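You operate a simulated robot arm through the tools that you are given. There is no shell and no other tool.

The job below is to be done with a simulated robot arm. You get a single attempt, and the scene is never put back.

Task
Put things in order on the top of the cabinet with the grating. At the end: the black gasket from the top of the cabinet with the grating stands where the orange brush stood; the green sprinkler head from the top of the cabinet with the grating stands where the black gasket stood; the short black hose from the top of the cabinet with the grating stands where the green sprinkler head stood; the orange brush stands on top of the brown plug carton; whatever was shut is shut again. Leave all else as you found it, and nothing knocked over.

The check looks at the end state, three seconds after you hand in, the way a careful person would. Anything else that was tipped, shoved, dropped, spilled or broken makes it a failure.

Robot
A 7-joint arm with a two-finger parallel gripper, fixed in place. Base frame: the origin is at the foot of the arm, x ahead of it, y to its left, z up; the work surface is at about z = 0. Units: m, degrees, N and s.
With the tool pointing down near the work surface it reaches from about 0.22 to 0.58 m from the base axis. Its first joint turns from -66.0 to 66.0 degrees. Payload 2.5 kg.
Tool frame: the origin (TCP) lies between the finger pads and is the grasp point; the fingertips stand 0.023 m ahead of it; z points along the fingers, y is the line along which they close. The gripper opens to 0.094 m. The fingers are 0.038 m wide and 0.01 m thick; the gripper's body (0.054 by 0.096 m) begins 0.039 m behind the TCP.
Orientation is told as [roll, pitch, yaw] about the base's x, y, z axes, in that order, counted from this pose: with the fingers straight down and closing along the base's y, the tool's x points along the base's -x, its y along +y and its z along -z.

Tools
- The arm moves only by the tool jog_arm. Its argument "commands" is text: rows parted by semicolons, each of 7 numbers parted by spaces: the shift along the base's x, y, z in m, then the turn, a rotation vector about the base's x, y, z in rad, then the opening, from 0 (shut) to 1 (fully open). In form: x y z ax ay az hand; .... A call has 1 to 20 rows; each row shifts and turns the commanded pose from where the row before left it. A row lasts 0.2 s, in which the tool goes at most 0.05 m and 8.6 degrees; a call with a longer step from one row to the next is refused whole, and so is a gripper value outside its range. A pose out of reach is approached as far as the arm can. The call stops where the force on the tool passes 40 N (or 10 N more than at its start, if that is more) or the arm is blocked; 0.2 s more then pass. The fingers move at their own pace (about 0.108 m/s each) and stop on an object; they squeeze with about 30 N. The grip force told is the motor's: it shows also when the fingers shut on nothing. Time passes only in rows, and 0.2 s behind the last, so rows that do not move let the fingers close. It gives the time, the measured TCP pose, the force on the tool (base axes), the opening and the grip force at its end, in the units of the frame above (readings bear some noise), with the torque about the TCP (base axes, N m) and any sound that the robot's microphone picked up.
- Cameras (640 x 400 px; columns grow to the right, rows downward): "scene" is fixed at [0.1186, -0.4001, 0.5575]; the picture's right is [0.85, -0.52, 0.00], its down [-0.23, -0.38, -0.90] and it looks along [0.47, 0.77, -0.44] (base axes); focal length 337 px, centre (320, 200). "wrist" rides on the gripper at [0.086, 0.016, -0.075] in the tool frame; the picture's right is [-0.18, 0.98, 0.00], its down [-0.58, -0.11, -0.81] and it looks along [-0.79, -0.15, 0.59] (tool axes); focal length 243 px, centre (320, 200). There is no depth. A picture from a camera that has moved, and an enlarged one, comes with that camera's place and axes in the base frame and with its lens.
- snapshot(camera): a new picture of that camera. No time passes.
- zoom(camera, box): a new picture of the part [left, top, right, bottom] of that camera's present view, enlarged. No time passes.
- close_job(): hands the job in; it is judged then, once.

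Nothing tells you positions but the pictures and the camera data. Unless the task says otherwise, let go and move clear before handing in.

The tools are called after "Call:" by a JSON object that holds its "fn" and its "kwargs". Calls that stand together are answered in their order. jog_arm: Moves the arm, as the interface text tells. Its arguments: {"type":"object","properties":{"commands":{"type":"string"}},"required":["commands"]} The other tools are called the same way: snapshot (camera) takes a picture; zoom (camera, box) takes an enlarged picture of a part of a camera's view; close_job () hands the job in.

At the start:

```text
time: 0.0
tcp_pos: [0.4068, 0.0052, 0.3397]
orientation: [0.0, 0.0, 0.0]
ft_force: [-0.5, 0.1, -0.3]
moment: [0.0, -0.02, 0.03]
opening: 0.0943
gripper_force: 0.0
```

scene: 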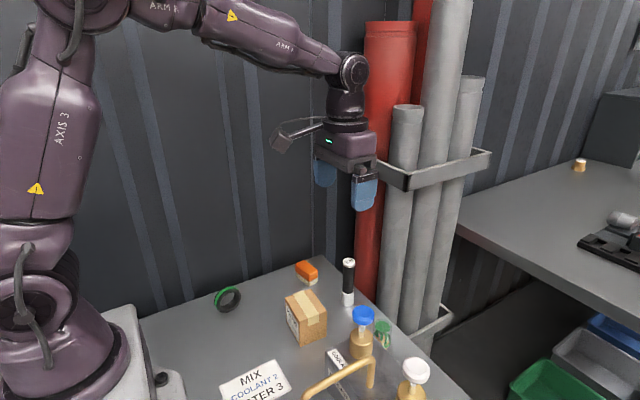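
wrist: 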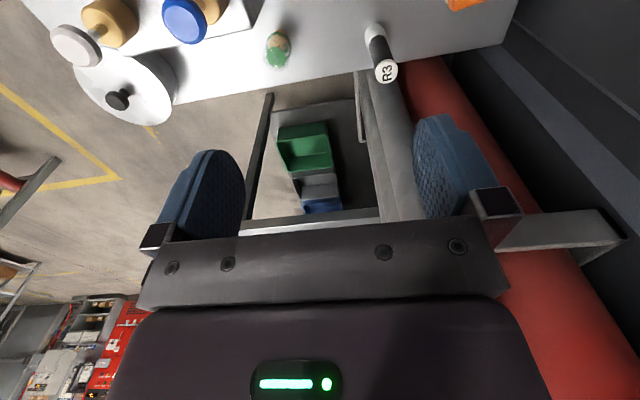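

I see a work table with small items (green ring, orange item, carton, bottle-like things, a green bulb) and the arm above it. I'll enlarge the pictures to identify each object before moving.

Call:
{"fn": "zoom", "kwargs": {"camera": "scene", "box": [140, 240, 300, 400]}}

Call:
{"fn": "zoom", "kwargs": {"camera": "scene", "box": [270, 240, 470, 400]}}

Call:
{"fn": "zoom", "kwargs": {"camera": "wrist", "box": [0, 0, 320, 200]}}

Call:
{"fn": "zoom", "kwargs": {"camera": "wrist", "box": [240, 0, 560, 200]}}

Call:
{"fn": "zoom", "kwargs": {"camera": "scene", "box": [440, 80, 640, 400]}}

```text
2.50 times, centred on (220, 320) of scene
camera zoom: at [0.1186, -0.4001, 0.5575], right [0.85, -0.52, 0.0], down [-0.23, -0.38, -0.9], along [0.47, 0.77, -0.44], focal length 844 px, centre (570, -100)
```

zoom: 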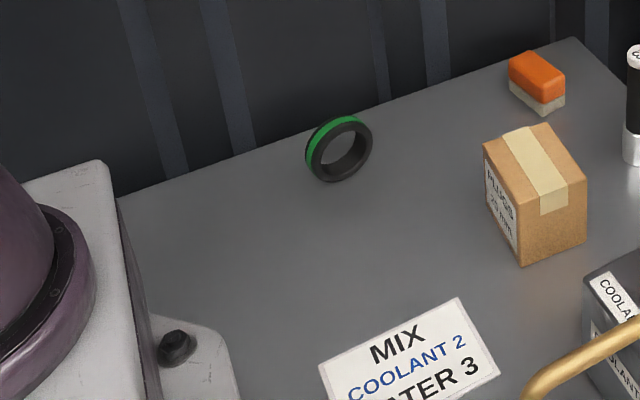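

```text
2.50 times, centred on (370, 320) of scene
camera zoom: at [0.1186, -0.4001, 0.5575], right [0.85, -0.52, 0.0], down [-0.23, -0.38, -0.9], along [0.47, 0.77, -0.44], focal length 844 px, centre (195, -100)
```

zoom: 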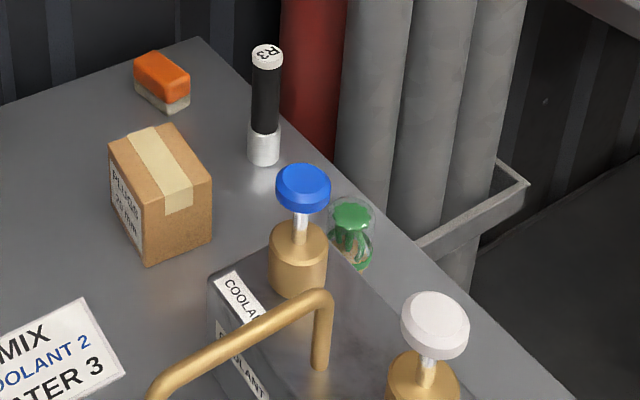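

```text
2.00 times, centred on (160, 100) of wrist
camera zoom: at [0.3204, 0.0225, 0.4149], right [0.18, 0.98, 0.0], down [0.58, -0.11, 0.81], along [0.79, -0.15, -0.59], focal length 485 px, centre (640, 400)
```

zoom: 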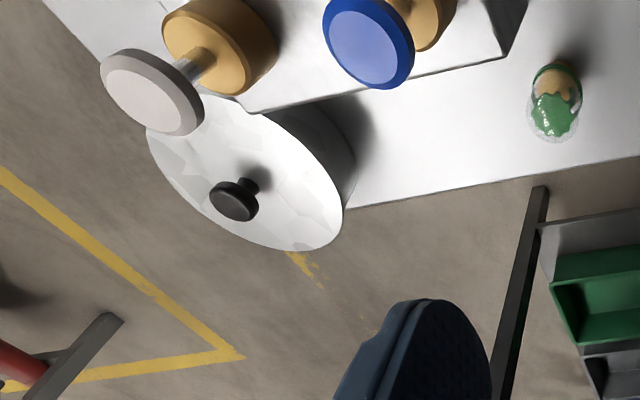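

```text
2.00 times, centred on (400, 100) of wrist
camera zoom: at [0.3204, 0.0225, 0.4149], right [0.18, 0.98, 0.0], down [0.58, -0.11, 0.81], along [0.79, -0.15, -0.59], focal length 485 px, centre (160, 400)
```

zoom: 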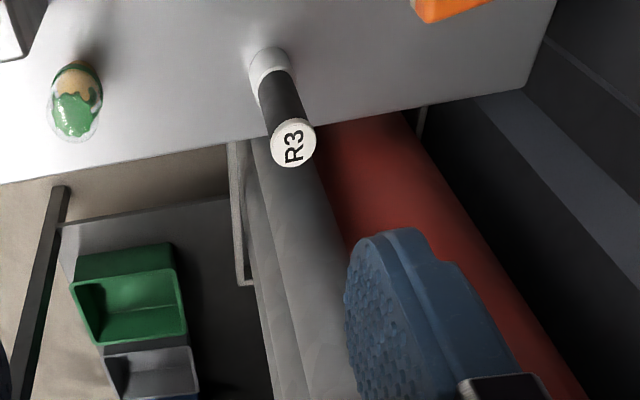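

```text
1.25 times, centred on (540, 240) of scene
camera zoom: at [0.1186, -0.4001, 0.5575], right [0.85, -0.52, 0.0], down [-0.23, -0.38, -0.9], along [0.47, 0.77, -0.44], focal length 422 px, centre (45, 150)
```

zoom: 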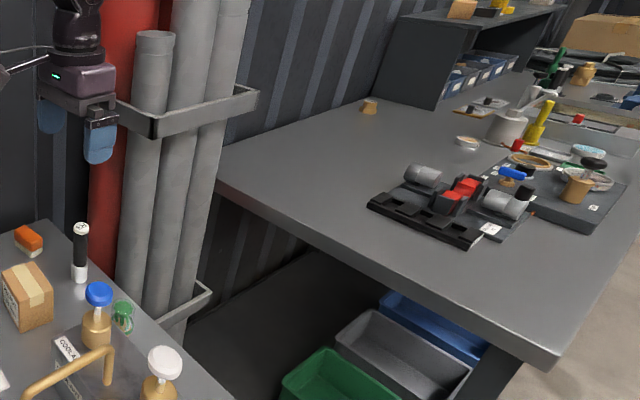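

The gasket appears to be the black ring with the green band at about (0.24, 0.20), and the brush the orange block at about (0.44, 0.18). I take the hose to be the upright R3 cylinder at about (0.48, 0.07), and the sprinkler the green thing, perhaps under glass, at about (0.47, -0.06). I'll pull the arm back and up so the wrist camera can show the table better.

Call:
{"fn": "jog_arm", "kwargs": {"commands": "-0.04 0 0.03 0 0 0 1; -0.04 0 0.03 0 0 0 1; -0.04 0 0.03 0 0 0 1; -0.03 0 0 0 0 0 1"}}

```text
time: 1.0
tcp_pos: [0.2581, 0.0079, 0.4322]
orientation: [0.0, 0.0, 0.0]
ft_force: [0.1, -0.7, 0.3]
moment: [0.0, -0.01, -0.01]
opening: 0.0938
gripper_force: 0.1
```

Call:
{"fn": "snapshot", "kwargs": {"camera": "wrist"}}

Call:
{"fn": "snapshot", "kwargs": {"camera": "scene"}}

```text
taken
camera wrist: at [0.171, 0.025, 0.5076], right [0.18, 0.98, 0.0], down [0.58, -0.11, 0.81], along [0.79, -0.15, -0.59], focal length 243 px, centre (320, 200)
```

wrist: 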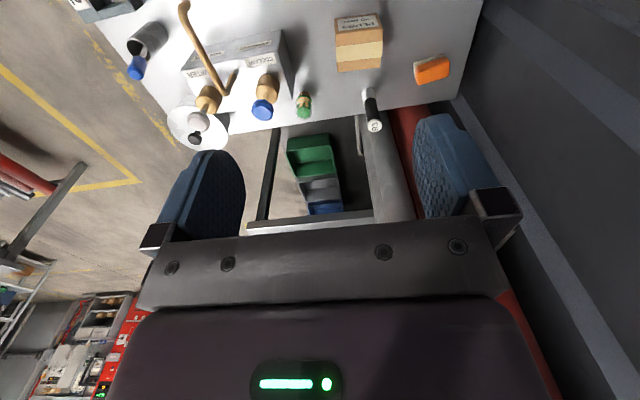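

```text
taken
```

scene: 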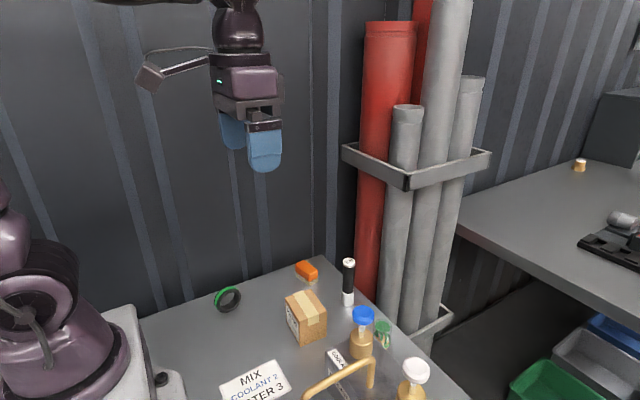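

The wrist picture shows the table upside down, with a cloche-like plate, a gold-handled dispenser, and the carton, hose and brush. I'll tilt the tool so the camera looks down more steeply.

Call:
{"fn": "jog_arm", "kwargs": {"commands": "0.02 0 0 0 0.13 0 1; 0.02 0 0 0 0.13 0 1; 0.02 0 0 0 0.13 0 1; 0.02 0 0 0 0.13 0 1"}}

Call:
{"fn": "snapshot", "kwargs": {"camera": "wrist"}}

```text
time: 2.0
tcp_pos: [0.3382, 0.0059, 0.4302]
orientation: [0.0, 29.8, -0.1]
ft_force: [-0.4, 0.3, -0.1]
moment: [0.0, -0.03, 0.0]
opening: 0.0941
gripper_force: 0.1
```

```text
taken
camera wrist: at [0.2996, 0.023, 0.5386], right [0.16, 0.98, -0.09], down [0.91, -0.11, 0.41], along [0.39, -0.15, -0.91], focal length 243 px, centre (320, 200)
```

wrist: 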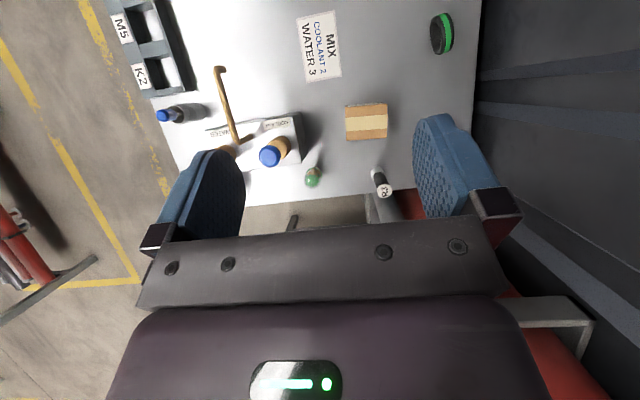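

Now the camera looks down on the table: gasket, sign, carton, a coolant box with a gold spout, and a rack labelled M5/K2 on the right side. I'll enlarge this to check details.

Call:
{"fn": "zoom", "kwargs": {"camera": "wrist", "box": [90, 0, 330, 200]}}

Call:
{"fn": "zoom", "kwargs": {"camera": "wrist", "box": [280, 0, 500, 200]}}

```text
2.00 times, centred on (210, 100) of wrist
camera zoom: at [0.2996, 0.023, 0.5386], right [0.16, 0.98, -0.09], down [0.91, -0.11, 0.41], along [0.39, -0.15, -0.91], focal length 485 px, centre (540, 400)
```

zoom: 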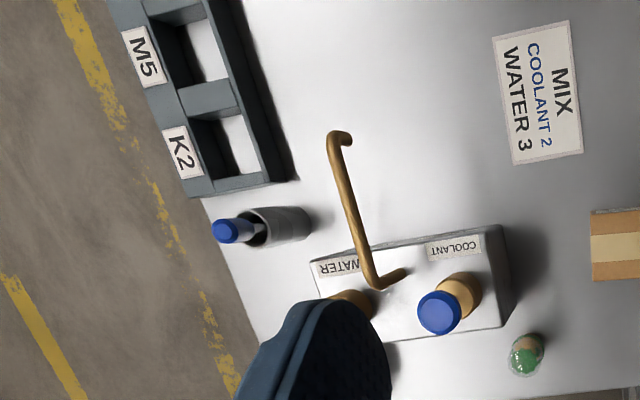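

```text
2.00 times, centred on (390, 100) of wrist
camera zoom: at [0.2996, 0.023, 0.5386], right [0.16, 0.98, -0.09], down [0.91, -0.11, 0.41], along [0.39, -0.15, -0.91], focal length 485 px, centre (180, 400)
```

zoom: 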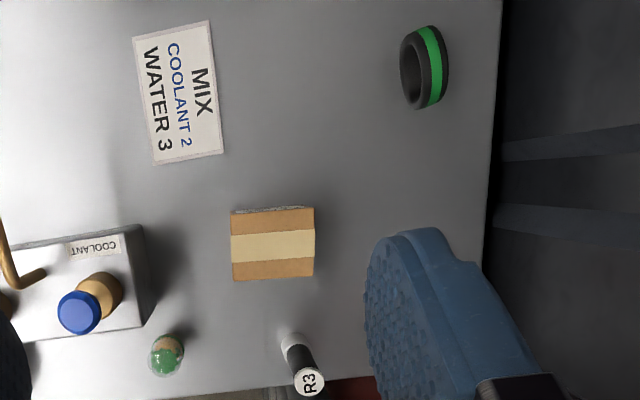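

The ring, sign, carton and coolant box are clear, but I still need to identify the cabinet with the grating and the real hose. I'll move toward the right (−y) and turn the camera to survey that side.

Call:
{"fn": "jog_arm", "kwargs": {"commands": "-0.01 -0.045 0.01 0 0.1 0 1; -0.01 -0.045 0.01 0 0.1 0 1; -0.01 -0.045 0 0 0.1 0 1; -0.01 -0.045 0 0 0 0 1; 0 -0.045 0 0 0 0 1"}}

Call:
{"fn": "snapshot", "kwargs": {"camera": "wrist"}}

Call:
{"fn": "snapshot", "kwargs": {"camera": "scene"}}

```text
time: 3.2
tcp_pos: [0.298, -0.1627, 0.4104]
orientation: [0.2, 40.2, 0.6]
ft_force: [-0.5, -0.1, -0.3]
moment: [-0.02, 0.04, 0.0]
opening: 0.0939
gripper_force: 0.0
out of reach, approached as far as the arm can: row 1, 2, 3
```

```text
taken
camera wrist: at [0.2789, -0.1466, 0.5236], right [0.13, 0.98, -0.12], down [0.97, -0.1, 0.24], along [0.22, -0.14, -0.96], focal length 243 px, centre (320, 200)
```

wrist: 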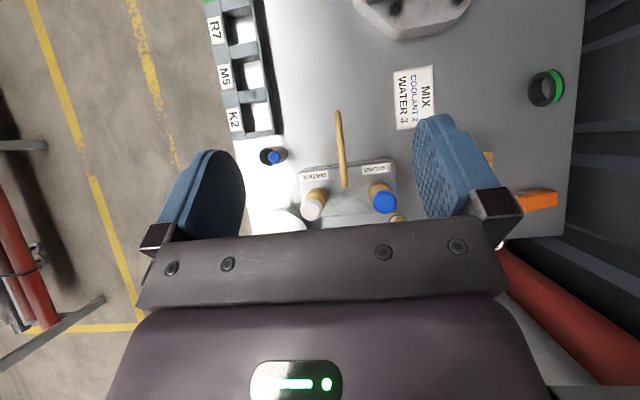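

```text
taken
```

scene: 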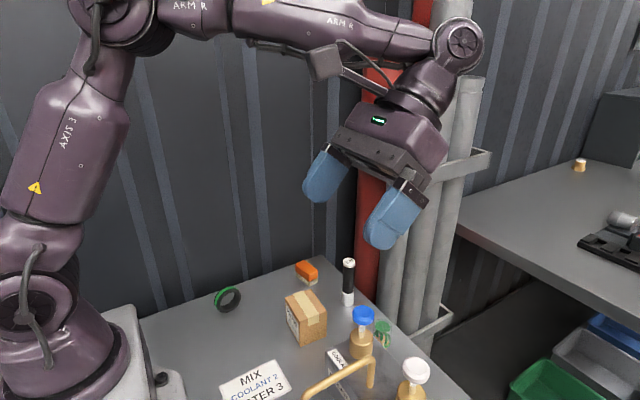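

The rack shows slots R7, M5 and K2, and beside the coolant/water box are a blue-capped cup and a white domed thing with a black knob. Next I want a clearer look at that dome, so I'll move further right and reduce the tilt.

Call:
{"fn": "jog_arm", "kwargs": {"commands": "-0.02 -0.03 0.01 0 -0.13 0 1; -0.02 -0.03 0.01 0 -0.13 0 1; -0.02 -0.03 0 0 -0.13 0 1"}}

Call:
{"fn": "snapshot", "kwargs": {"camera": "wrist"}}

```text
time: 4.0
tcp_pos: [0.2381, -0.2547, 0.4295]
orientation: [0.0, 17.7, 0.3]
ft_force: [0.2, -0.8, 0.2]
moment: [0.0, 0.03, 0.03]
opening: 0.0941
gripper_force: 0.1
```

```text
taken
camera wrist: at [0.1772, -0.2369, 0.5276], right [0.17, 0.98, -0.06], down [0.8, -0.1, 0.59], along [0.58, -0.14, -0.8], focal length 243 px, centre (320, 200)
```

wrist: 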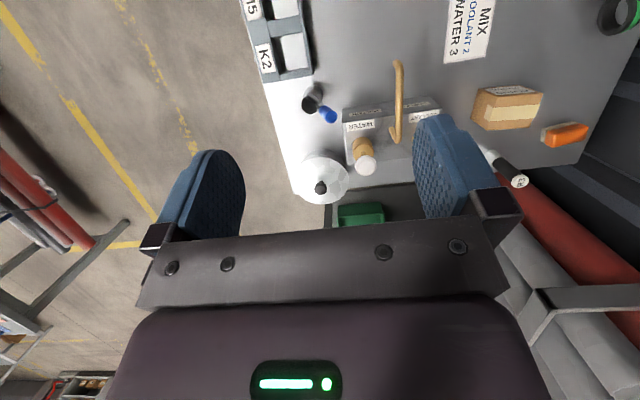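

Call:
{"fn": "zoom", "kwargs": {"camera": "wrist", "box": [270, 60, 430, 220]}}

Call:
{"fn": "zoom", "kwargs": {"camera": "wrist", "box": [230, 0, 330, 130]}}

Call:
{"fn": "zoom", "kwargs": {"camera": "wrist", "box": [450, 50, 610, 200]}}

```text
2.50 times, centred on (350, 140) of wrist
camera zoom: at [0.1772, -0.2369, 0.5276], right [0.17, 0.98, -0.06], down [0.8, -0.1, 0.59], along [0.58, -0.14, -0.8], focal length 606 px, centre (245, 350)
```

zoom: 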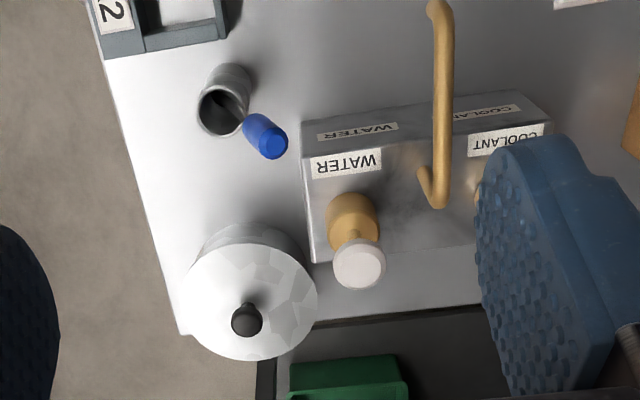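

```text
3.08 times, centred on (280, 65) of wrist
camera zoom: at [0.1772, -0.2369, 0.5276], right [0.17, 0.98, -0.06], down [0.8, -0.1, 0.59], along [0.58, -0.14, -0.8], focal length 746 px, centre (443, 615)
```

zoom: 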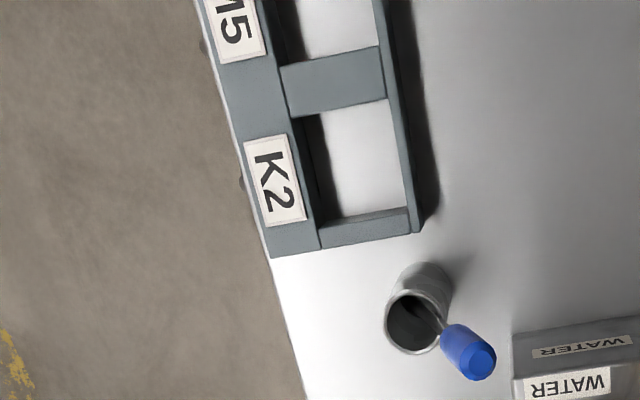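

```text
2.67 times, centred on (530, 125) of wrist
camera zoom: at [0.1772, -0.2369, 0.5276], right [0.17, 0.98, -0.06], down [0.8, -0.1, 0.59], along [0.58, -0.14, -0.8], focal length 647 px, centre (-240, 400)
```

zoom: 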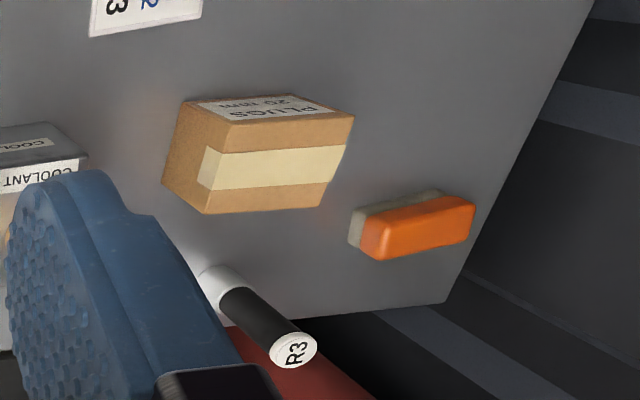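

I can now see a lidded pot with a black knob at the corner, a cup holding a blue-handled tool, and a labelled slot rack. I'll turn the wrist to look toward −y and back, to see the rest of the cabinet top and anything below it.

Call:
{"fn": "jog_arm", "kwargs": {"commands": "0.01 0.01 0 0 -0.1 0 1; 0.01 0.01 0 0 -0.1 0 1; 0.01 0.01 0 0 -0.1 0 1; 0.01 0.01 0 0 0 -0.14 1; 0.01 0.01 0 0 0 -0.14 1; 0.01 0.01 0 0 0 -0.14 1; 0 0.01 0 0 0 -0.14 1; 0 0.01 0 0 0 -0.14 1; 0 0 0 0 0 -0.14 1; 0 0 0 0 0 -0.14 1; 0 0 0 0 0 -0.14 1; 0 0 0 0 0 -0.14 1; 0 0 0 0 0 -0.14 1; 0 0 0 0 0 -0.14 1"}}

Call:
{"fn": "snapshot", "kwargs": {"camera": "wrist"}}

```text
time: 7.0
tcp_pos: [0.2984, -0.1712, 0.4292]
orientation: [-0.2, 0.7, -88.0]
ft_force: [-0.5, 0.3, -0.3]
moment: [0.04, 0.01, 0.03]
opening: 0.0939
gripper_force: 0.1
```

```text
taken
camera wrist: at [0.3105, -0.0847, 0.5054], right [0.99, -0.15, 0.0], down [-0.09, -0.59, 0.8], along [-0.12, -0.79, -0.6], focal length 243 px, centre (320, 200)
```

wrist: 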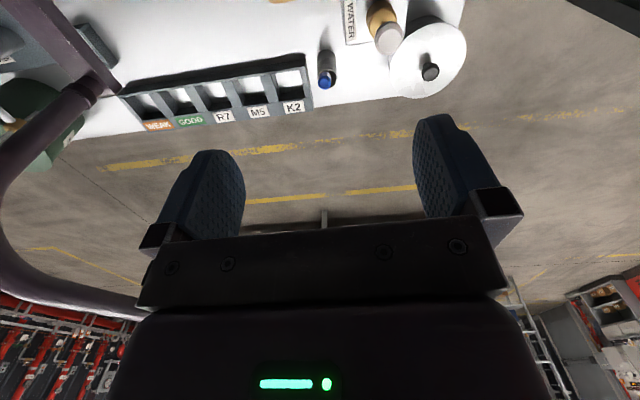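

The rack has five slots (WEAR/WORN, GOOD, R7, M5, K2), and there's more equipment beyond it nearer the base. I'll enlarge that region.

Call:
{"fn": "zoom", "kwargs": {"camera": "wrist", "box": [0, 0, 200, 200]}}

Call:
{"fn": "zoom", "kwargs": {"camera": "wrist", "box": [120, 0, 330, 140]}}

Call:
{"fn": "zoom", "kwargs": {"camera": "wrist", "box": [300, 0, 480, 120]}}

```text
2.00 times, centred on (100, 100) of wrist
camera zoom: at [0.3105, -0.0847, 0.5054], right [0.99, -0.15, 0.0], down [-0.09, -0.59, 0.8], along [-0.12, -0.79, -0.6], focal length 485 px, centre (760, 400)
```

zoom: 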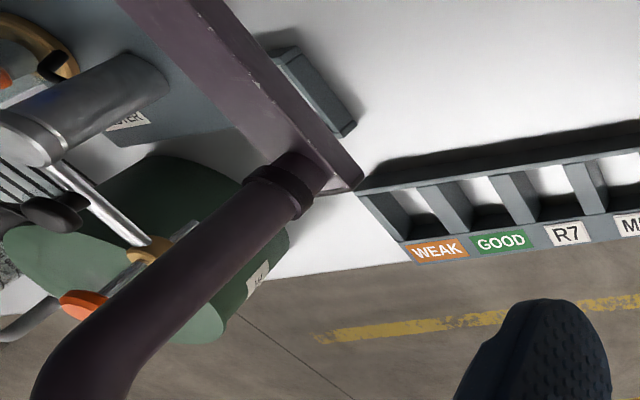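

```text
2.86 times, centred on (225, 70) of wrist
camera zoom: at [0.3105, -0.0847, 0.5054], right [0.99, -0.15, 0.0], down [-0.09, -0.59, 0.8], along [-0.12, -0.79, -0.6], focal length 693 px, centre (591, 571)
```

zoom: 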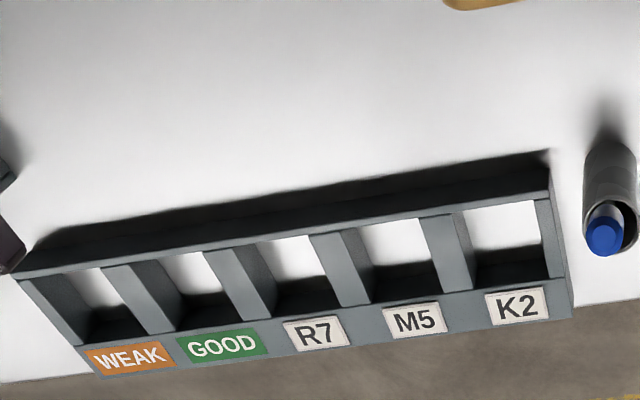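

```text
3.33 times, centred on (390, 60) of wrist
camera zoom: at [0.3105, -0.0847, 0.5054], right [0.99, -0.15, 0.0], down [-0.09, -0.59, 0.8], along [-0.12, -0.79, -0.6], focal length 809 px, centre (87, 667)
```

zoom: 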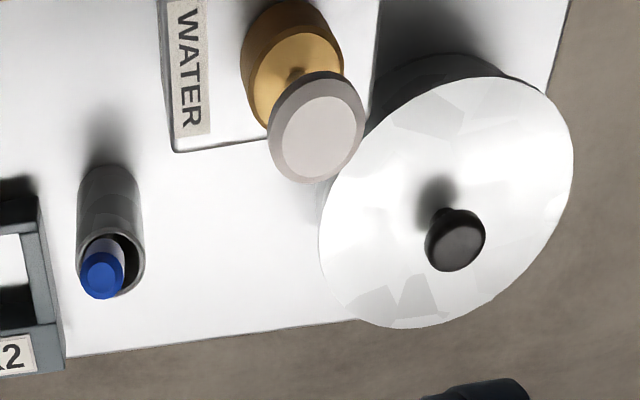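

The rack, cup and pot look unrelated to this job, so the needed items seem to be on this surface. I'll enlarge the sprinkler, hose, gasket and brush individually in the scene view.

Call:
{"fn": "zoom", "kwargs": {"camera": "scene", "box": [360, 310, 408, 358]}}

Call:
{"fn": "zoom", "kwargs": {"camera": "scene", "box": [320, 250, 376, 312]}}

Call:
{"fn": "zoom", "kwargs": {"camera": "scene", "box": [206, 276, 254, 324]}}

Call:
{"fn": "zoom", "kwargs": {"camera": "scene", "box": [276, 250, 340, 354]}}

```text
8.33 times, centred on (384, 334) of scene
camera zoom: at [0.1186, -0.4001, 0.5575], right [0.85, -0.52, 0.0], down [-0.23, -0.38, -0.9], along [0.47, 0.77, -0.44], focal length 2812 px, centre (-213, -917)
```

zoom: 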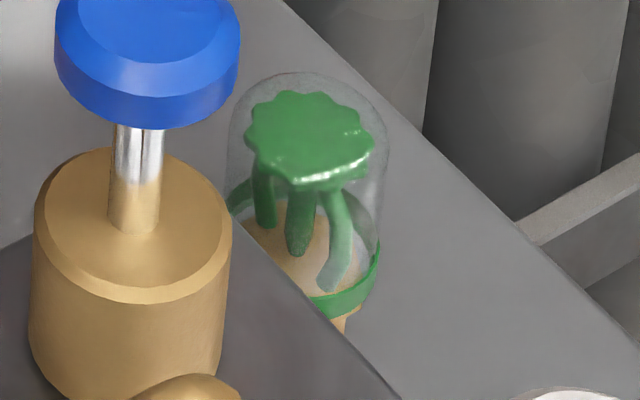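

```text
6.45 times, centred on (348, 281) of scene
camera zoom: at [0.1186, -0.4001, 0.5575], right [0.85, -0.52, 0.0], down [-0.23, -0.38, -0.9], along [0.47, 0.77, -0.44], focal length 2177 px, centre (139, -323)
```

zoom: 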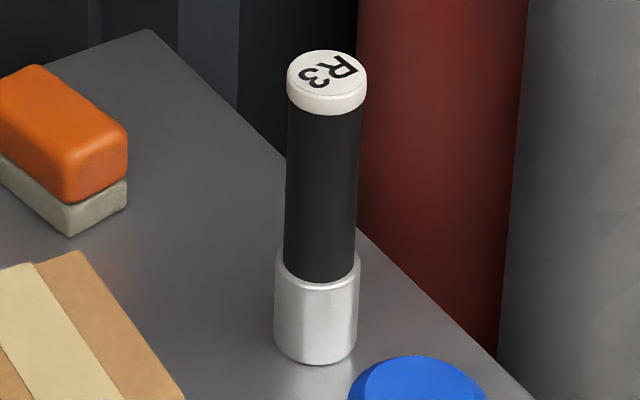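

```text
8.33 times, centred on (230, 300) of scene
camera zoom: at [0.1186, -0.4001, 0.5575], right [0.85, -0.52, 0.0], down [-0.23, -0.38, -0.9], along [0.47, 0.77, -0.44], focal length 2812 px, centre (1070, -633)
```

zoom: 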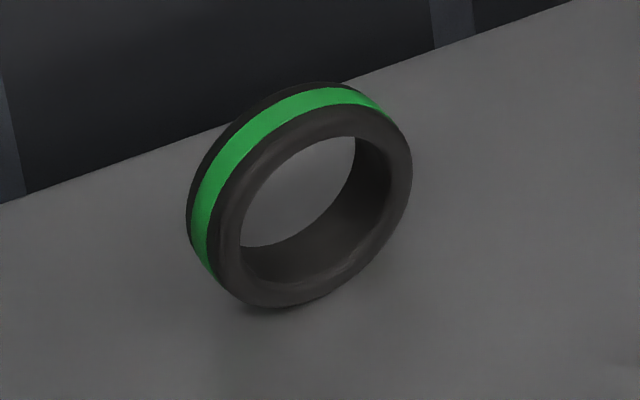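

```text
3.85 times, centred on (308, 302) of scene
camera zoom: at [0.1186, -0.4001, 0.5575], right [0.85, -0.52, 0.0], down [-0.23, -0.38, -0.9], along [0.47, 0.77, -0.44], focal length 1298 px, centre (366, -192)
```

zoom: 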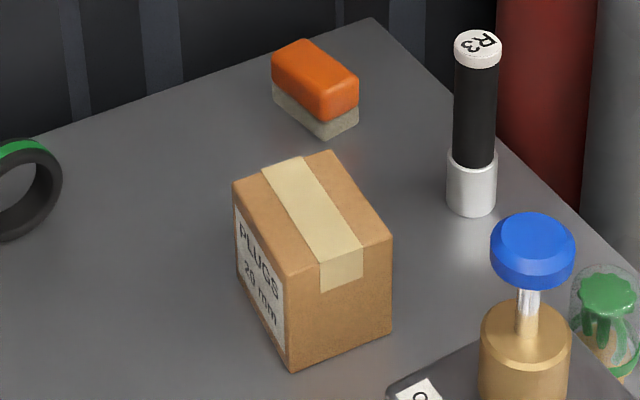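

Identification is settled: the hose is the R3 piece with a metal ferrule, the sprinkler is the green head in a glass dome with a brass foot, and the gasket stands on its edge. My plan is brush → carton, gasket → brush spot, sprinkler → gasket spot, hose → sprinkler spot. First I'll go over the brush and carton for a close look.

Call:
{"fn": "jog_arm", "kwargs": {"commands": "0.005 0.025 -0.012 0 0 0.14 1; 0.005 0.025 -0.012 0 0 0.14 1; 0.005 0.025 -0.012 0 0 0.14 1; 0.005 0.025 -0.012 0 0 0.14 1; 0.005 0.025 -0.012 0 0 0.14 1; 0.005 0.025 -0.012 0 0 0.14 1; 0.005 0.025 -0.012 0 0 0.14 1; 0.005 0.025 -0.012 0 0 0.14 1; 0.005 0.025 -0.012 0 0 0.14 1; 0.005 0.025 -0.012 0 0 0.14 1; 0.005 0.025 -0.012 0 0 0.14 1"}}

Call:
{"fn": "snapshot", "kwargs": {"camera": "wrist"}}

Call:
{"fn": "snapshot", "kwargs": {"camera": "scene"}}

```text
time: 9.4
tcp_pos: [0.353, 0.1028, 0.2944]
orientation: [-0.1, 0.7, 0.4]
ft_force: [-0.3, 0.8, -0.2]
moment: [-0.01, 0.01, 0.0]
opening: 0.0942
gripper_force: 0.0
```

```text
taken
camera wrist: at [0.2667, 0.1194, 0.3709], right [0.18, 0.98, 0.0], down [0.59, -0.1, 0.8], along [0.79, -0.14, -0.6], focal length 243 px, centre (320, 200)
```

wrist: 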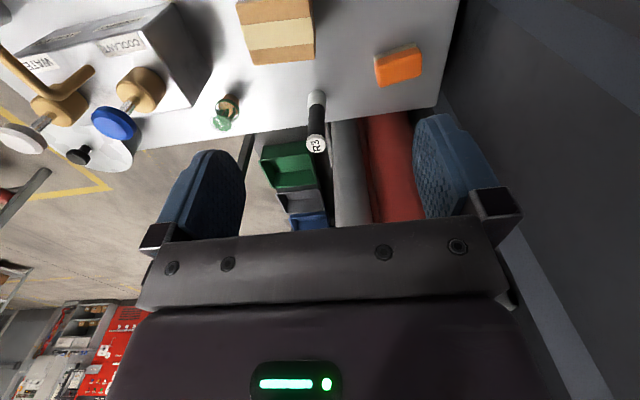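

```text
taken
```

scene: 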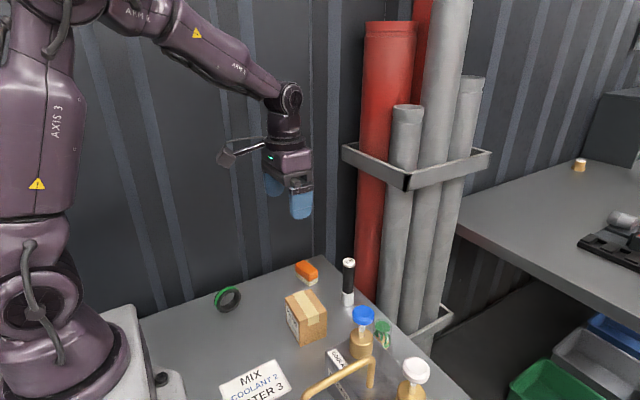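

From here the hose, sprinkler, brush and carton are all visible close-up. I'll enlarge for measurement.

Call:
{"fn": "zoom", "kwargs": {"camera": "wrist", "box": [180, 0, 340, 160]}}

Call:
{"fn": "zoom", "kwargs": {"camera": "wrist", "box": [280, 0, 480, 160]}}

```text
2.50 times, centred on (260, 80) of wrist
camera zoom: at [0.2667, 0.1194, 0.3709], right [0.18, 0.98, 0.0], down [0.59, -0.1, 0.8], along [0.79, -0.14, -0.6], focal length 606 px, centre (470, 500)
```

zoom: 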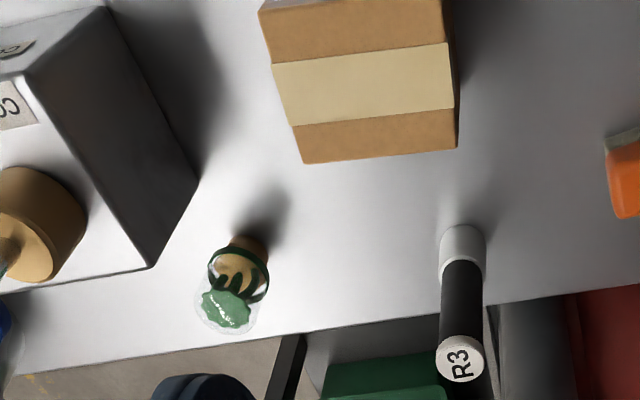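

```text
2.50 times, centred on (380, 80) of wrist
camera zoom: at [0.2667, 0.1194, 0.3709], right [0.18, 0.98, 0.0], down [0.59, -0.1, 0.8], along [0.79, -0.14, -0.6], focal length 606 px, centre (170, 500)
```

zoom: 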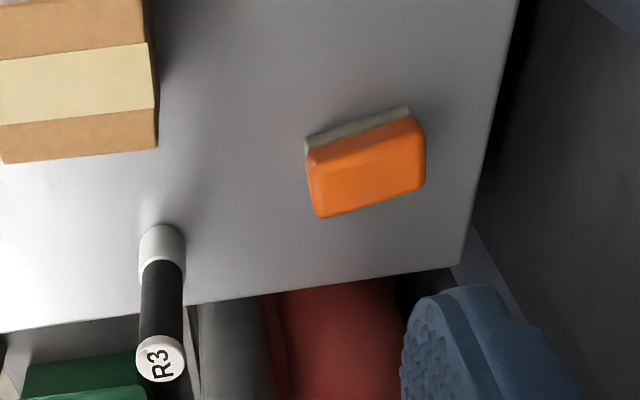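

I measure the brush centre near (0.445, 0.20) with its long axis about 6° off y, and the carton centre near (0.365, 0.056) with its top around z 0.06. I'll move above the brush and check alignment.

Call:
{"fn": "jog_arm", "kwargs": {"commands": "0.0184 0.0196 -0.0288 0 0 0.02 0.9; 0.0184 0.0196 -0.0288 0 0 0.02 0.9; 0.0184 0.0196 -0.0288 0 0 0.02 0.9; 0.0184 0.0196 -0.0288 0 0 0.02 0.9; 0.0184 0.0196 -0.0288 0 -0.012 0.02 0.9; 0 0 0 0 0 0 0.9"}}

Call:
{"fn": "snapshot", "kwargs": {"camera": "wrist"}}

Call:
{"fn": "zoom", "kwargs": {"camera": "scene", "box": [230, 180, 390, 320]}}

```text
time: 10.8
tcp_pos: [0.4451, 0.2025, 0.1533]
orientation: [-0.3, -0.1, 6.1]
ft_force: [0.4, -0.5, 0.2]
moment: [-0.03, 0.02, 0.03]
opening: 0.0845
gripper_force: 0.1
```

```text
taken
camera wrist: at [0.3562, 0.2108, 0.2277], right [0.08, 1.0, 0.0], down [0.59, -0.04, 0.81], along [0.8, -0.06, -0.59], focal length 243 px, centre (320, 200)
```

wrist: 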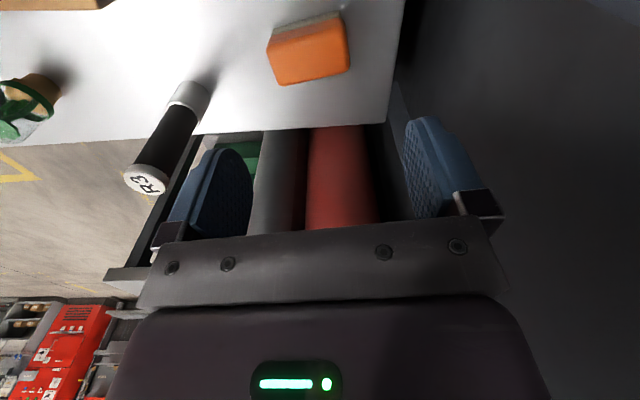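

```text
2.86 times, centred on (310, 250) of scene
camera zoom: at [0.1186, -0.4001, 0.5575], right [0.85, -0.52, 0.0], down [-0.23, -0.38, -0.9], along [0.47, 0.77, -0.44], focal length 964 px, centre (349, 57)
```

zoom: 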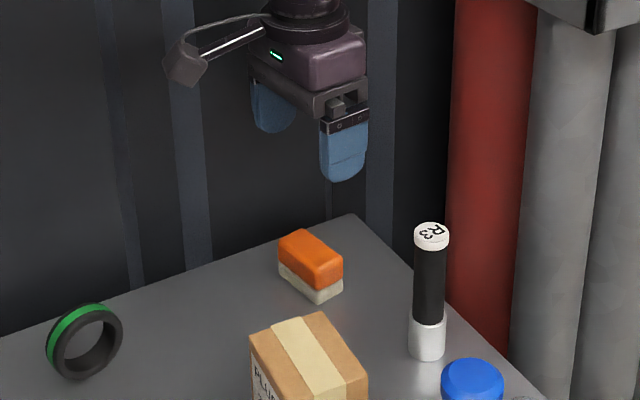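

The gripper hovers above the brush with the hose well to the side. I'll enlarge the wrist view to measure the brush again.

Call:
{"fn": "zoom", "kwargs": {"camera": "wrist", "box": [230, 0, 390, 100]}}

```text
4.00 times, centred on (310, 50) of wrist
camera zoom: at [0.3562, 0.2108, 0.2277], right [0.08, 1.0, 0.0], down [0.59, -0.04, 0.81], along [0.8, -0.06, -0.59], focal length 970 px, centre (360, 800)
```

zoom: 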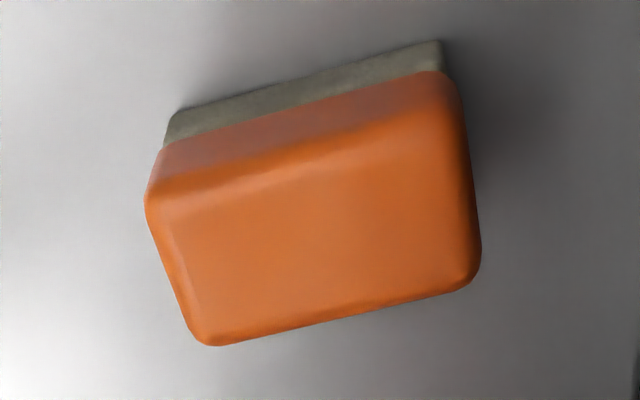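

The brush centre works out to about (0.442, 0.1975), turned about 9°. I'll shift slightly, rotate 3° more, and descend with the fingers either side of its ends.

Call:
{"fn": "jog_arm", "kwargs": {"commands": "-0.0015 -0.0025 -0.03 0 0 0.025 0.9; -0.0015 -0.0025 -0.03 0 0 0.025 0.9; 0 0 -0.03 0 0 0 0.9; 0 0 -0.02 0 0 0 0.9; 0 0 -0.014 0 0 0 0.9; 0 0 0 0 0 0 0.9"}}

Call:
{"fn": "snapshot", "kwargs": {"camera": "wrist"}}

Call:
{"fn": "zoom", "kwargs": {"camera": "scene", "box": [230, 180, 390, 320]}}

```text
time: 12.2
tcp_pos: [0.442, 0.1982, 0.0286]
orientation: [-0.2, -0.2, 9.1]
ft_force: [-0.5, -0.3, -0.2]
moment: [0.02, 0.02, -0.02]
opening: 0.0847
gripper_force: 0.1
```

```text
taken
camera wrist: at [0.3544, 0.2004, 0.1036], right [0.03, 1.0, 0.0], down [0.59, -0.01, 0.81], along [0.81, -0.02, -0.59], focal length 243 px, centre (320, 200)
```

wrist: 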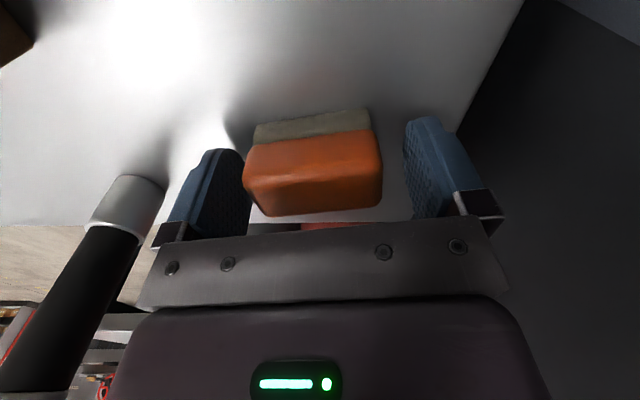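

```text
2.86 times, centred on (310, 250) of scene
camera zoom: at [0.1186, -0.4001, 0.5575], right [0.85, -0.52, 0.0], down [-0.23, -0.38, -0.9], along [0.47, 0.77, -0.44], focal length 964 px, centre (349, 57)
```

zoom: 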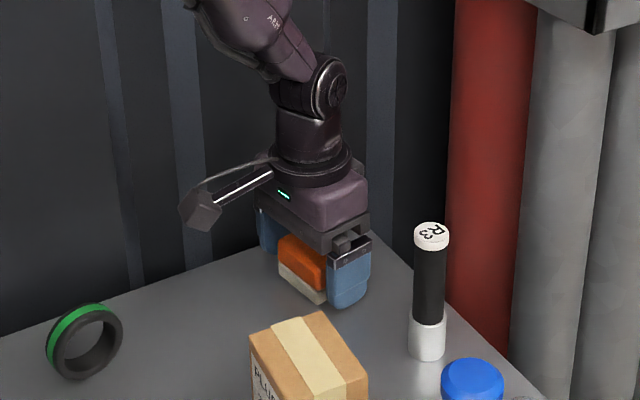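

The brush sits between the fingers, about 3 mm toward −y of centre. I'll nudge by that and close.

Call:
{"fn": "jog_arm", "kwargs": {"commands": "0 -0.003 0 0 0 0 0.9; 0 0 0 0 0 0 0.75; 0 0 0 0 0 0 0.65; 0 0 0 0 0 0 0.4; 0 0 0 0 0 0 0.4; 0 0 0 0 0 0 0.4"}}

Call:
{"fn": "snapshot", "kwargs": {"camera": "wrist"}}

```text
time: 13.6
tcp_pos: [0.4436, 0.1933, 0.028]
orientation: [-0.2, 0.0, 9.0]
ft_force: [-0.5, -0.5, 1.0]
moment: [0.05, -0.02, -0.01]
opening: 0.0592
gripper_force: 29.8
```

```text
taken
camera wrist: at [0.3545, 0.1972, 0.1038], right [0.03, 1.0, 0.0], down [0.59, -0.01, 0.81], along [0.81, -0.02, -0.59], focal length 243 px, centre (320, 200)
```

wrist: 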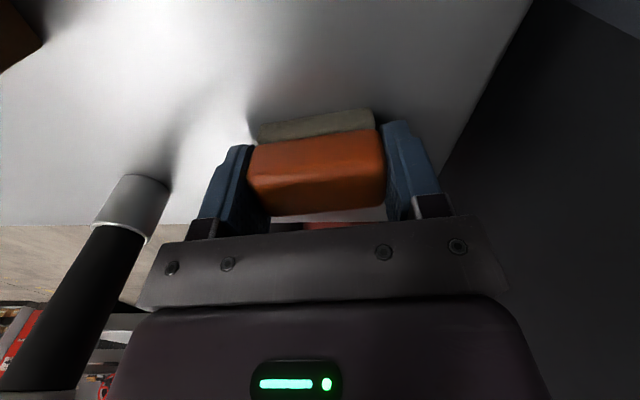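

Grip is firm (59 mm opening, 30 N); the brush spot is about (0.441, 0.1945). I'll lift straight up and carry it above the carton.

Call:
{"fn": "jog_arm", "kwargs": {"commands": "0 0 0.02 0 0 0 0.4; 0 0 0.04 0 0 0 0.4; 0 0 0.04 0 0 0 0.4; 0 0 0.04 0 0 0 0.4; -0.0156 -0.0277 0 0 0 -0.047 0.4; -0.0156 -0.0277 0 0 0 -0.047 0.4; -0.0156 -0.0277 0 0 0 -0.047 0.4; -0.0156 -0.0277 0 0 0 -0.047 0.4; -0.0156 -0.0277 0 0 0 -0.047 0.4; 0 0 0 0 0 0 0.4"}}

Call:
{"fn": "snapshot", "kwargs": {"camera": "wrist"}}

Call:
{"fn": "zoom", "kwargs": {"camera": "scene", "box": [230, 180, 390, 360]}}

```text
time: 15.8
tcp_pos: [0.3651, 0.0535, 0.1684]
orientation: [-0.1, 0.0, -4.5]
ft_force: [0.1, 0.1, -1.4]
moment: [-0.03, -0.01, 0.01]
opening: 0.0593
gripper_force: 29.8
```

```text
taken
camera wrist: at [0.2796, 0.0769, 0.2432], right [0.26, 0.97, 0.0], down [0.57, -0.15, 0.81], along [0.78, -0.21, -0.59], focal length 243 px, centre (320, 200)
```

wrist: 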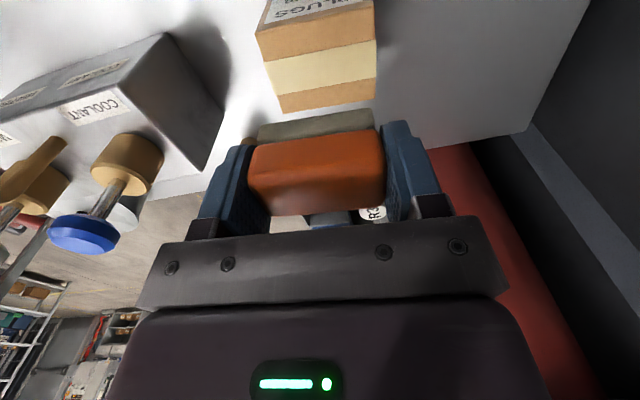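

```text
2.22 times, centred on (310, 270) of scene
camera zoom: at [0.1186, -0.4001, 0.5575], right [0.85, -0.52, 0.0], down [-0.23, -0.38, -0.9], along [0.47, 0.77, -0.44], focal length 750 px, centre (342, 44)
```

zoom: 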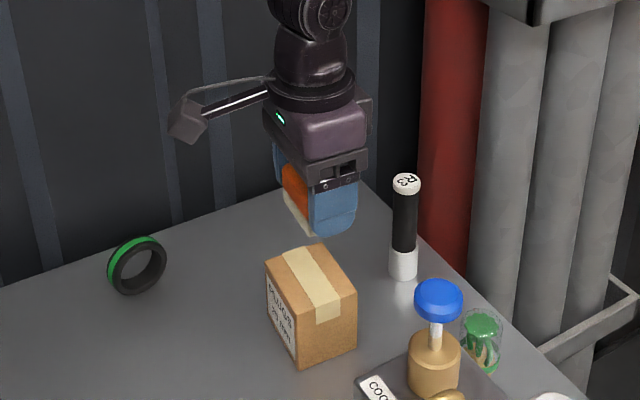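

The brush is held level above the carton. I'll enlarge the wrist view to verify the carton's top edges.

Call:
{"fn": "zoom", "kwargs": {"camera": "wrist", "box": [230, 0, 430, 125]}}

```text
3.20 times, centred on (330, 62) of wrist
camera zoom: at [0.2796, 0.0769, 0.2432], right [0.26, 0.97, 0.0], down [0.57, -0.15, 0.81], along [0.78, -0.21, -0.59], focal length 776 px, centre (288, 640)
```

zoom: 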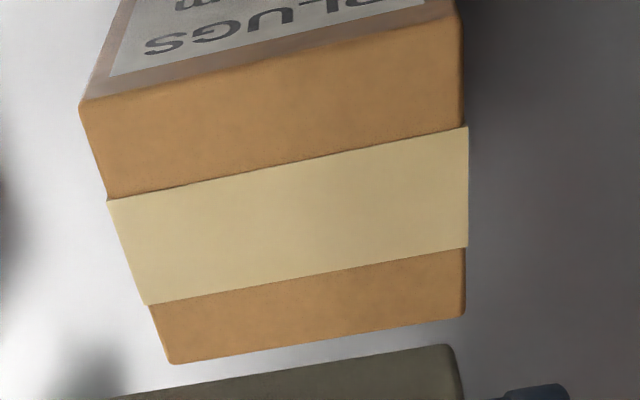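

The carton top is centred at about (0.364, 0.055), turned about −4°, matching my aim. I'll lower to just above it and then feel for contact in small steps.

Call:
{"fn": "jog_arm", "kwargs": {"commands": "0 0.001 -0.03 0 0 0 0.4; 0 0 -0.025 0 0 0 0.4; 0 0 -0.01 0 0 0 0.4; 0 0 0 0 0 0 0.4"}}

Call:
{"fn": "zoom", "kwargs": {"camera": "scene", "box": [260, 230, 360, 360]}}

Call:
{"fn": "snapshot", "kwargs": {"camera": "wrist"}}

```text
time: 16.8
tcp_pos: [0.3651, 0.0559, 0.1023]
orientation: [-0.1, -0.2, -4.5]
ft_force: [-0.8, 0.5, -0.7]
moment: [-0.01, 0.0, -0.03]
opening: 0.0591
gripper_force: 29.5
```

```text
3.08 times, centred on (310, 295) of scene
camera zoom: at [0.1186, -0.4001, 0.5575], right [0.85, -0.52, 0.0], down [-0.23, -0.38, -0.9], along [0.47, 0.77, -0.44], focal length 1038 px, centre (351, -92)
```

zoom: 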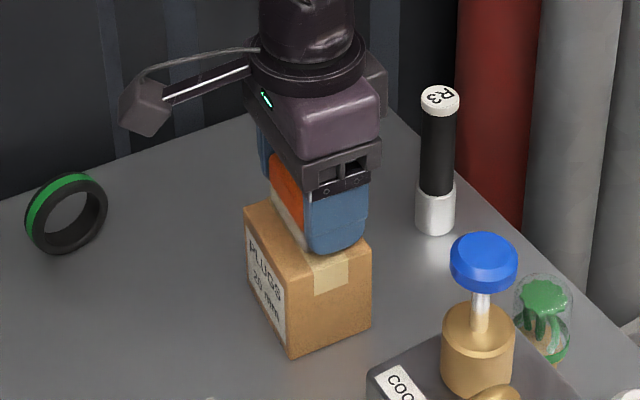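

```text
taken
camera wrist: at [0.2793, 0.0794, 0.1786], right [0.26, 0.97, 0.0], down [0.57, -0.15, 0.81], along [0.78, -0.21, -0.59], focal length 243 px, centre (320, 200)
```

wrist: 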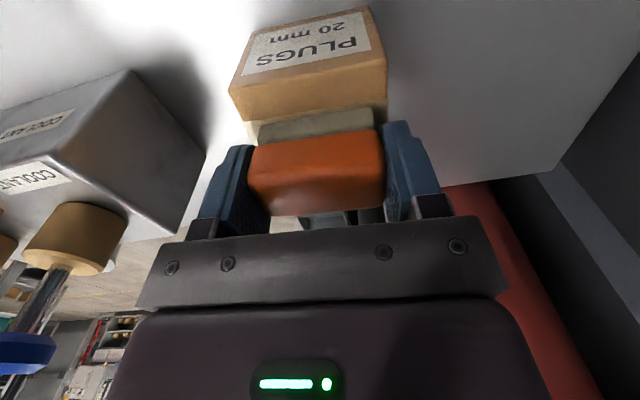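

The brush is just above the carton, nicely centred. I'll lower in small steps, watching the vertical force.

Call:
{"fn": "jog_arm", "kwargs": {"commands": "0 0 -0.003 0 0 0 0.4; 0 0 -0.002 0 0 0 0.4"}}

```text
time: 17.4
tcp_pos: [0.3651, 0.0558, 0.0986]
orientation: [-0.1, 0.0, -4.5]
ft_force: [-0.2, 0.6, 1.1]
moment: [0.04, -0.03, 0.03]
opening: 0.0595
gripper_force: 29.6
```

Call:
{"fn": "jog_arm", "kwargs": {"commands": "0 0 -0.002 0 0 0 0.4; 0 0 0 0 0 0 0.4"}}

Call:
{"fn": "zoom", "kwargs": {"camera": "wrist", "box": [220, 70, 420, 200]}}

```text
time: 17.9
tcp_pos: [0.3646, 0.0562, 0.0991]
orientation: [-0.2, -0.1, -4.6]
ft_force: [-2.4, -1.0, 7.2]
moment: [0.1, 0.07, -0.01]
opening: 0.0593
gripper_force: 29.9
stopped in row 2: the force on the tool passed its limit at 42 N (the readings are from after the stop); the commanded pose is now the measured one
```

```text
3.08 times, centred on (320, 135) of wrist
camera zoom: at [0.2789, 0.0793, 0.1736], right [0.26, 0.97, 0.0], down [0.57, -0.15, 0.81], along [0.78, -0.21, -0.59], focal length 746 px, centre (320, 400)
```

zoom: 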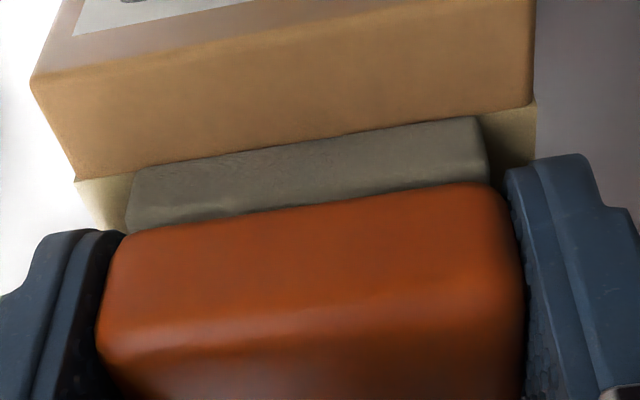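

Contact was made at TCP z ≈ 0.098, so the brush now rests on the carton. I'll open the fingers gently and then rise.

Call:
{"fn": "jog_arm", "kwargs": {"commands": "0 0 0 0 0 0 0.66; 0 0 0 0 0 0 0.75; 0 0 0 0 0 0 0.8; 0 0 0 0 0 0 0.8"}}

Call:
{"fn": "snapshot", "kwargs": {"camera": "wrist"}}

```text
time: 18.9
tcp_pos: [0.3642, 0.0553, 0.0988]
orientation: [-0.1, -0.1, -4.4]
ft_force: [0.0, 0.2, -0.1]
moment: [0.0, -0.02, 0.04]
opening: 0.0756
gripper_force: 0.0
```

```text
taken
camera wrist: at [0.2789, 0.0794, 0.1733], right [0.26, 0.97, 0.0], down [0.57, -0.15, 0.81], along [0.78, -0.21, -0.59], focal length 243 px, centre (320, 200)
```

wrist: 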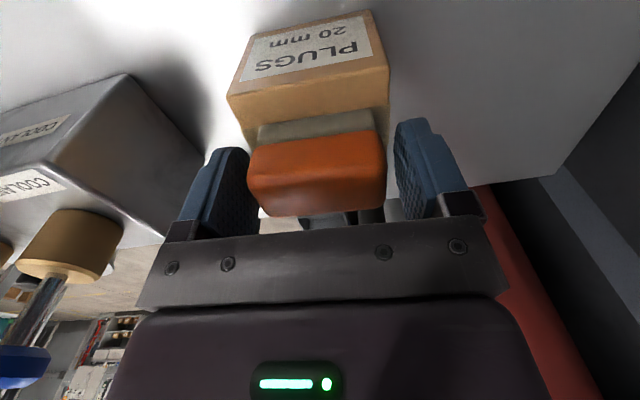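

The brush is released and sitting on the carton. I'll rise and move over toward the gasket with the camera tilted down.

Call:
{"fn": "jog_arm", "kwargs": {"commands": "0 0 0.02 0 0 0 0.8; 0 0 0.045 0 0 0 0.8; 0 0 0.045 0 0 0 0.8; 0 0 0.045 0 0 0 0.8; -0.02 0.024 0.01 0 0.11 0.02 0.8; -0.02 0.024 0.01 0 0.11 0.02 0.8; -0.02 0.024 0.01 0 0.11 0.02 0.8; -0.02 0.024 0.01 0 0.11 0.02 0.8; 0 0 0 0 0 0 0.8"}}

Call:
{"fn": "snapshot", "kwargs": {"camera": "wrist"}}

Call:
{"fn": "snapshot", "kwargs": {"camera": "scene"}}

```text
time: 20.9
tcp_pos: [0.287, 0.151, 0.2946]
orientation: [-1.1, 25.1, 0.0]
ft_force: [-0.6, -0.5, 1.0]
moment: [0.0, -0.02, -0.02]
opening: 0.0753
gripper_force: 0.1
```

```text
taken
camera wrist: at [0.2388, 0.1688, 0.3996], right [0.16, 0.98, -0.1], down [0.87, -0.09, 0.48], along [0.47, -0.16, -0.87], focal length 243 px, centre (320, 200)
```

wrist: 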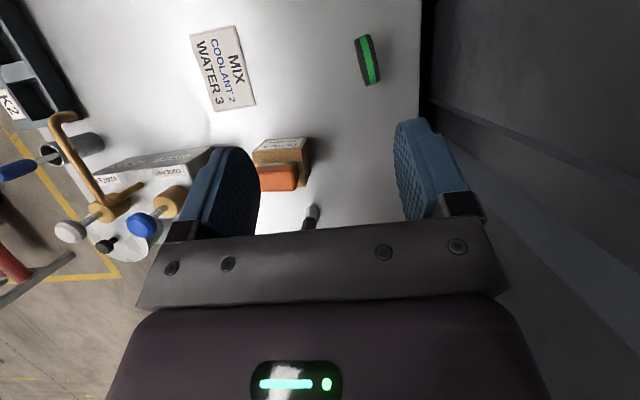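

```text
taken
```

scene: 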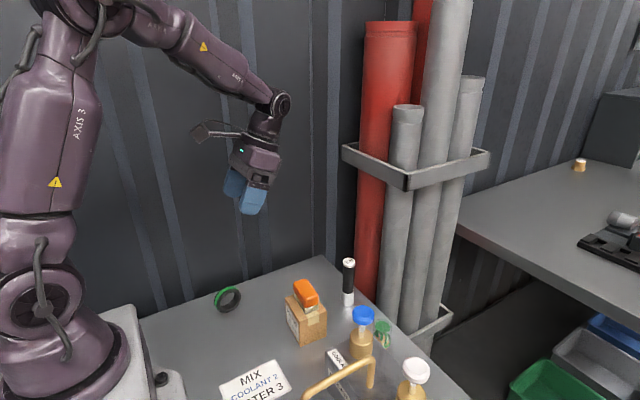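

The brush stands on the carton. Now the gasket is visible almost from above; I'll enlarge it to get its axis direction.

Call:
{"fn": "zoom", "kwargs": {"camera": "wrist", "box": [330, 20, 410, 100]}}

Call:
{"fn": "zoom", "kwargs": {"camera": "scene", "box": [270, 260, 350, 360]}}

```text
5.00 times, centred on (370, 60) of wrist
camera zoom: at [0.2388, 0.1688, 0.3996], right [0.16, 0.98, -0.1], down [0.87, -0.09, 0.48], along [0.47, -0.16, -0.87], focal length 1213 px, centre (70, 900)
```

zoom: 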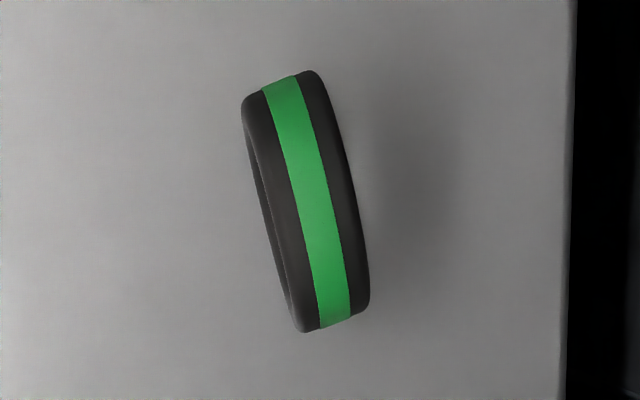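

```text
4.00 times, centred on (310, 310) of scene
camera zoom: at [0.1186, -0.4001, 0.5575], right [0.85, -0.52, 0.0], down [-0.23, -0.38, -0.9], along [0.47, 0.77, -0.44], focal length 1350 px, centre (360, -240)
```

zoom: 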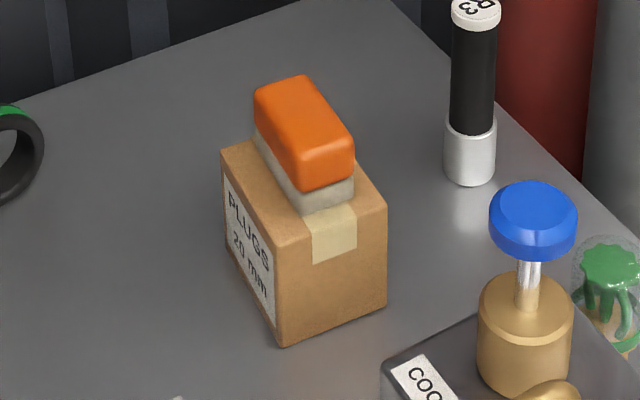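

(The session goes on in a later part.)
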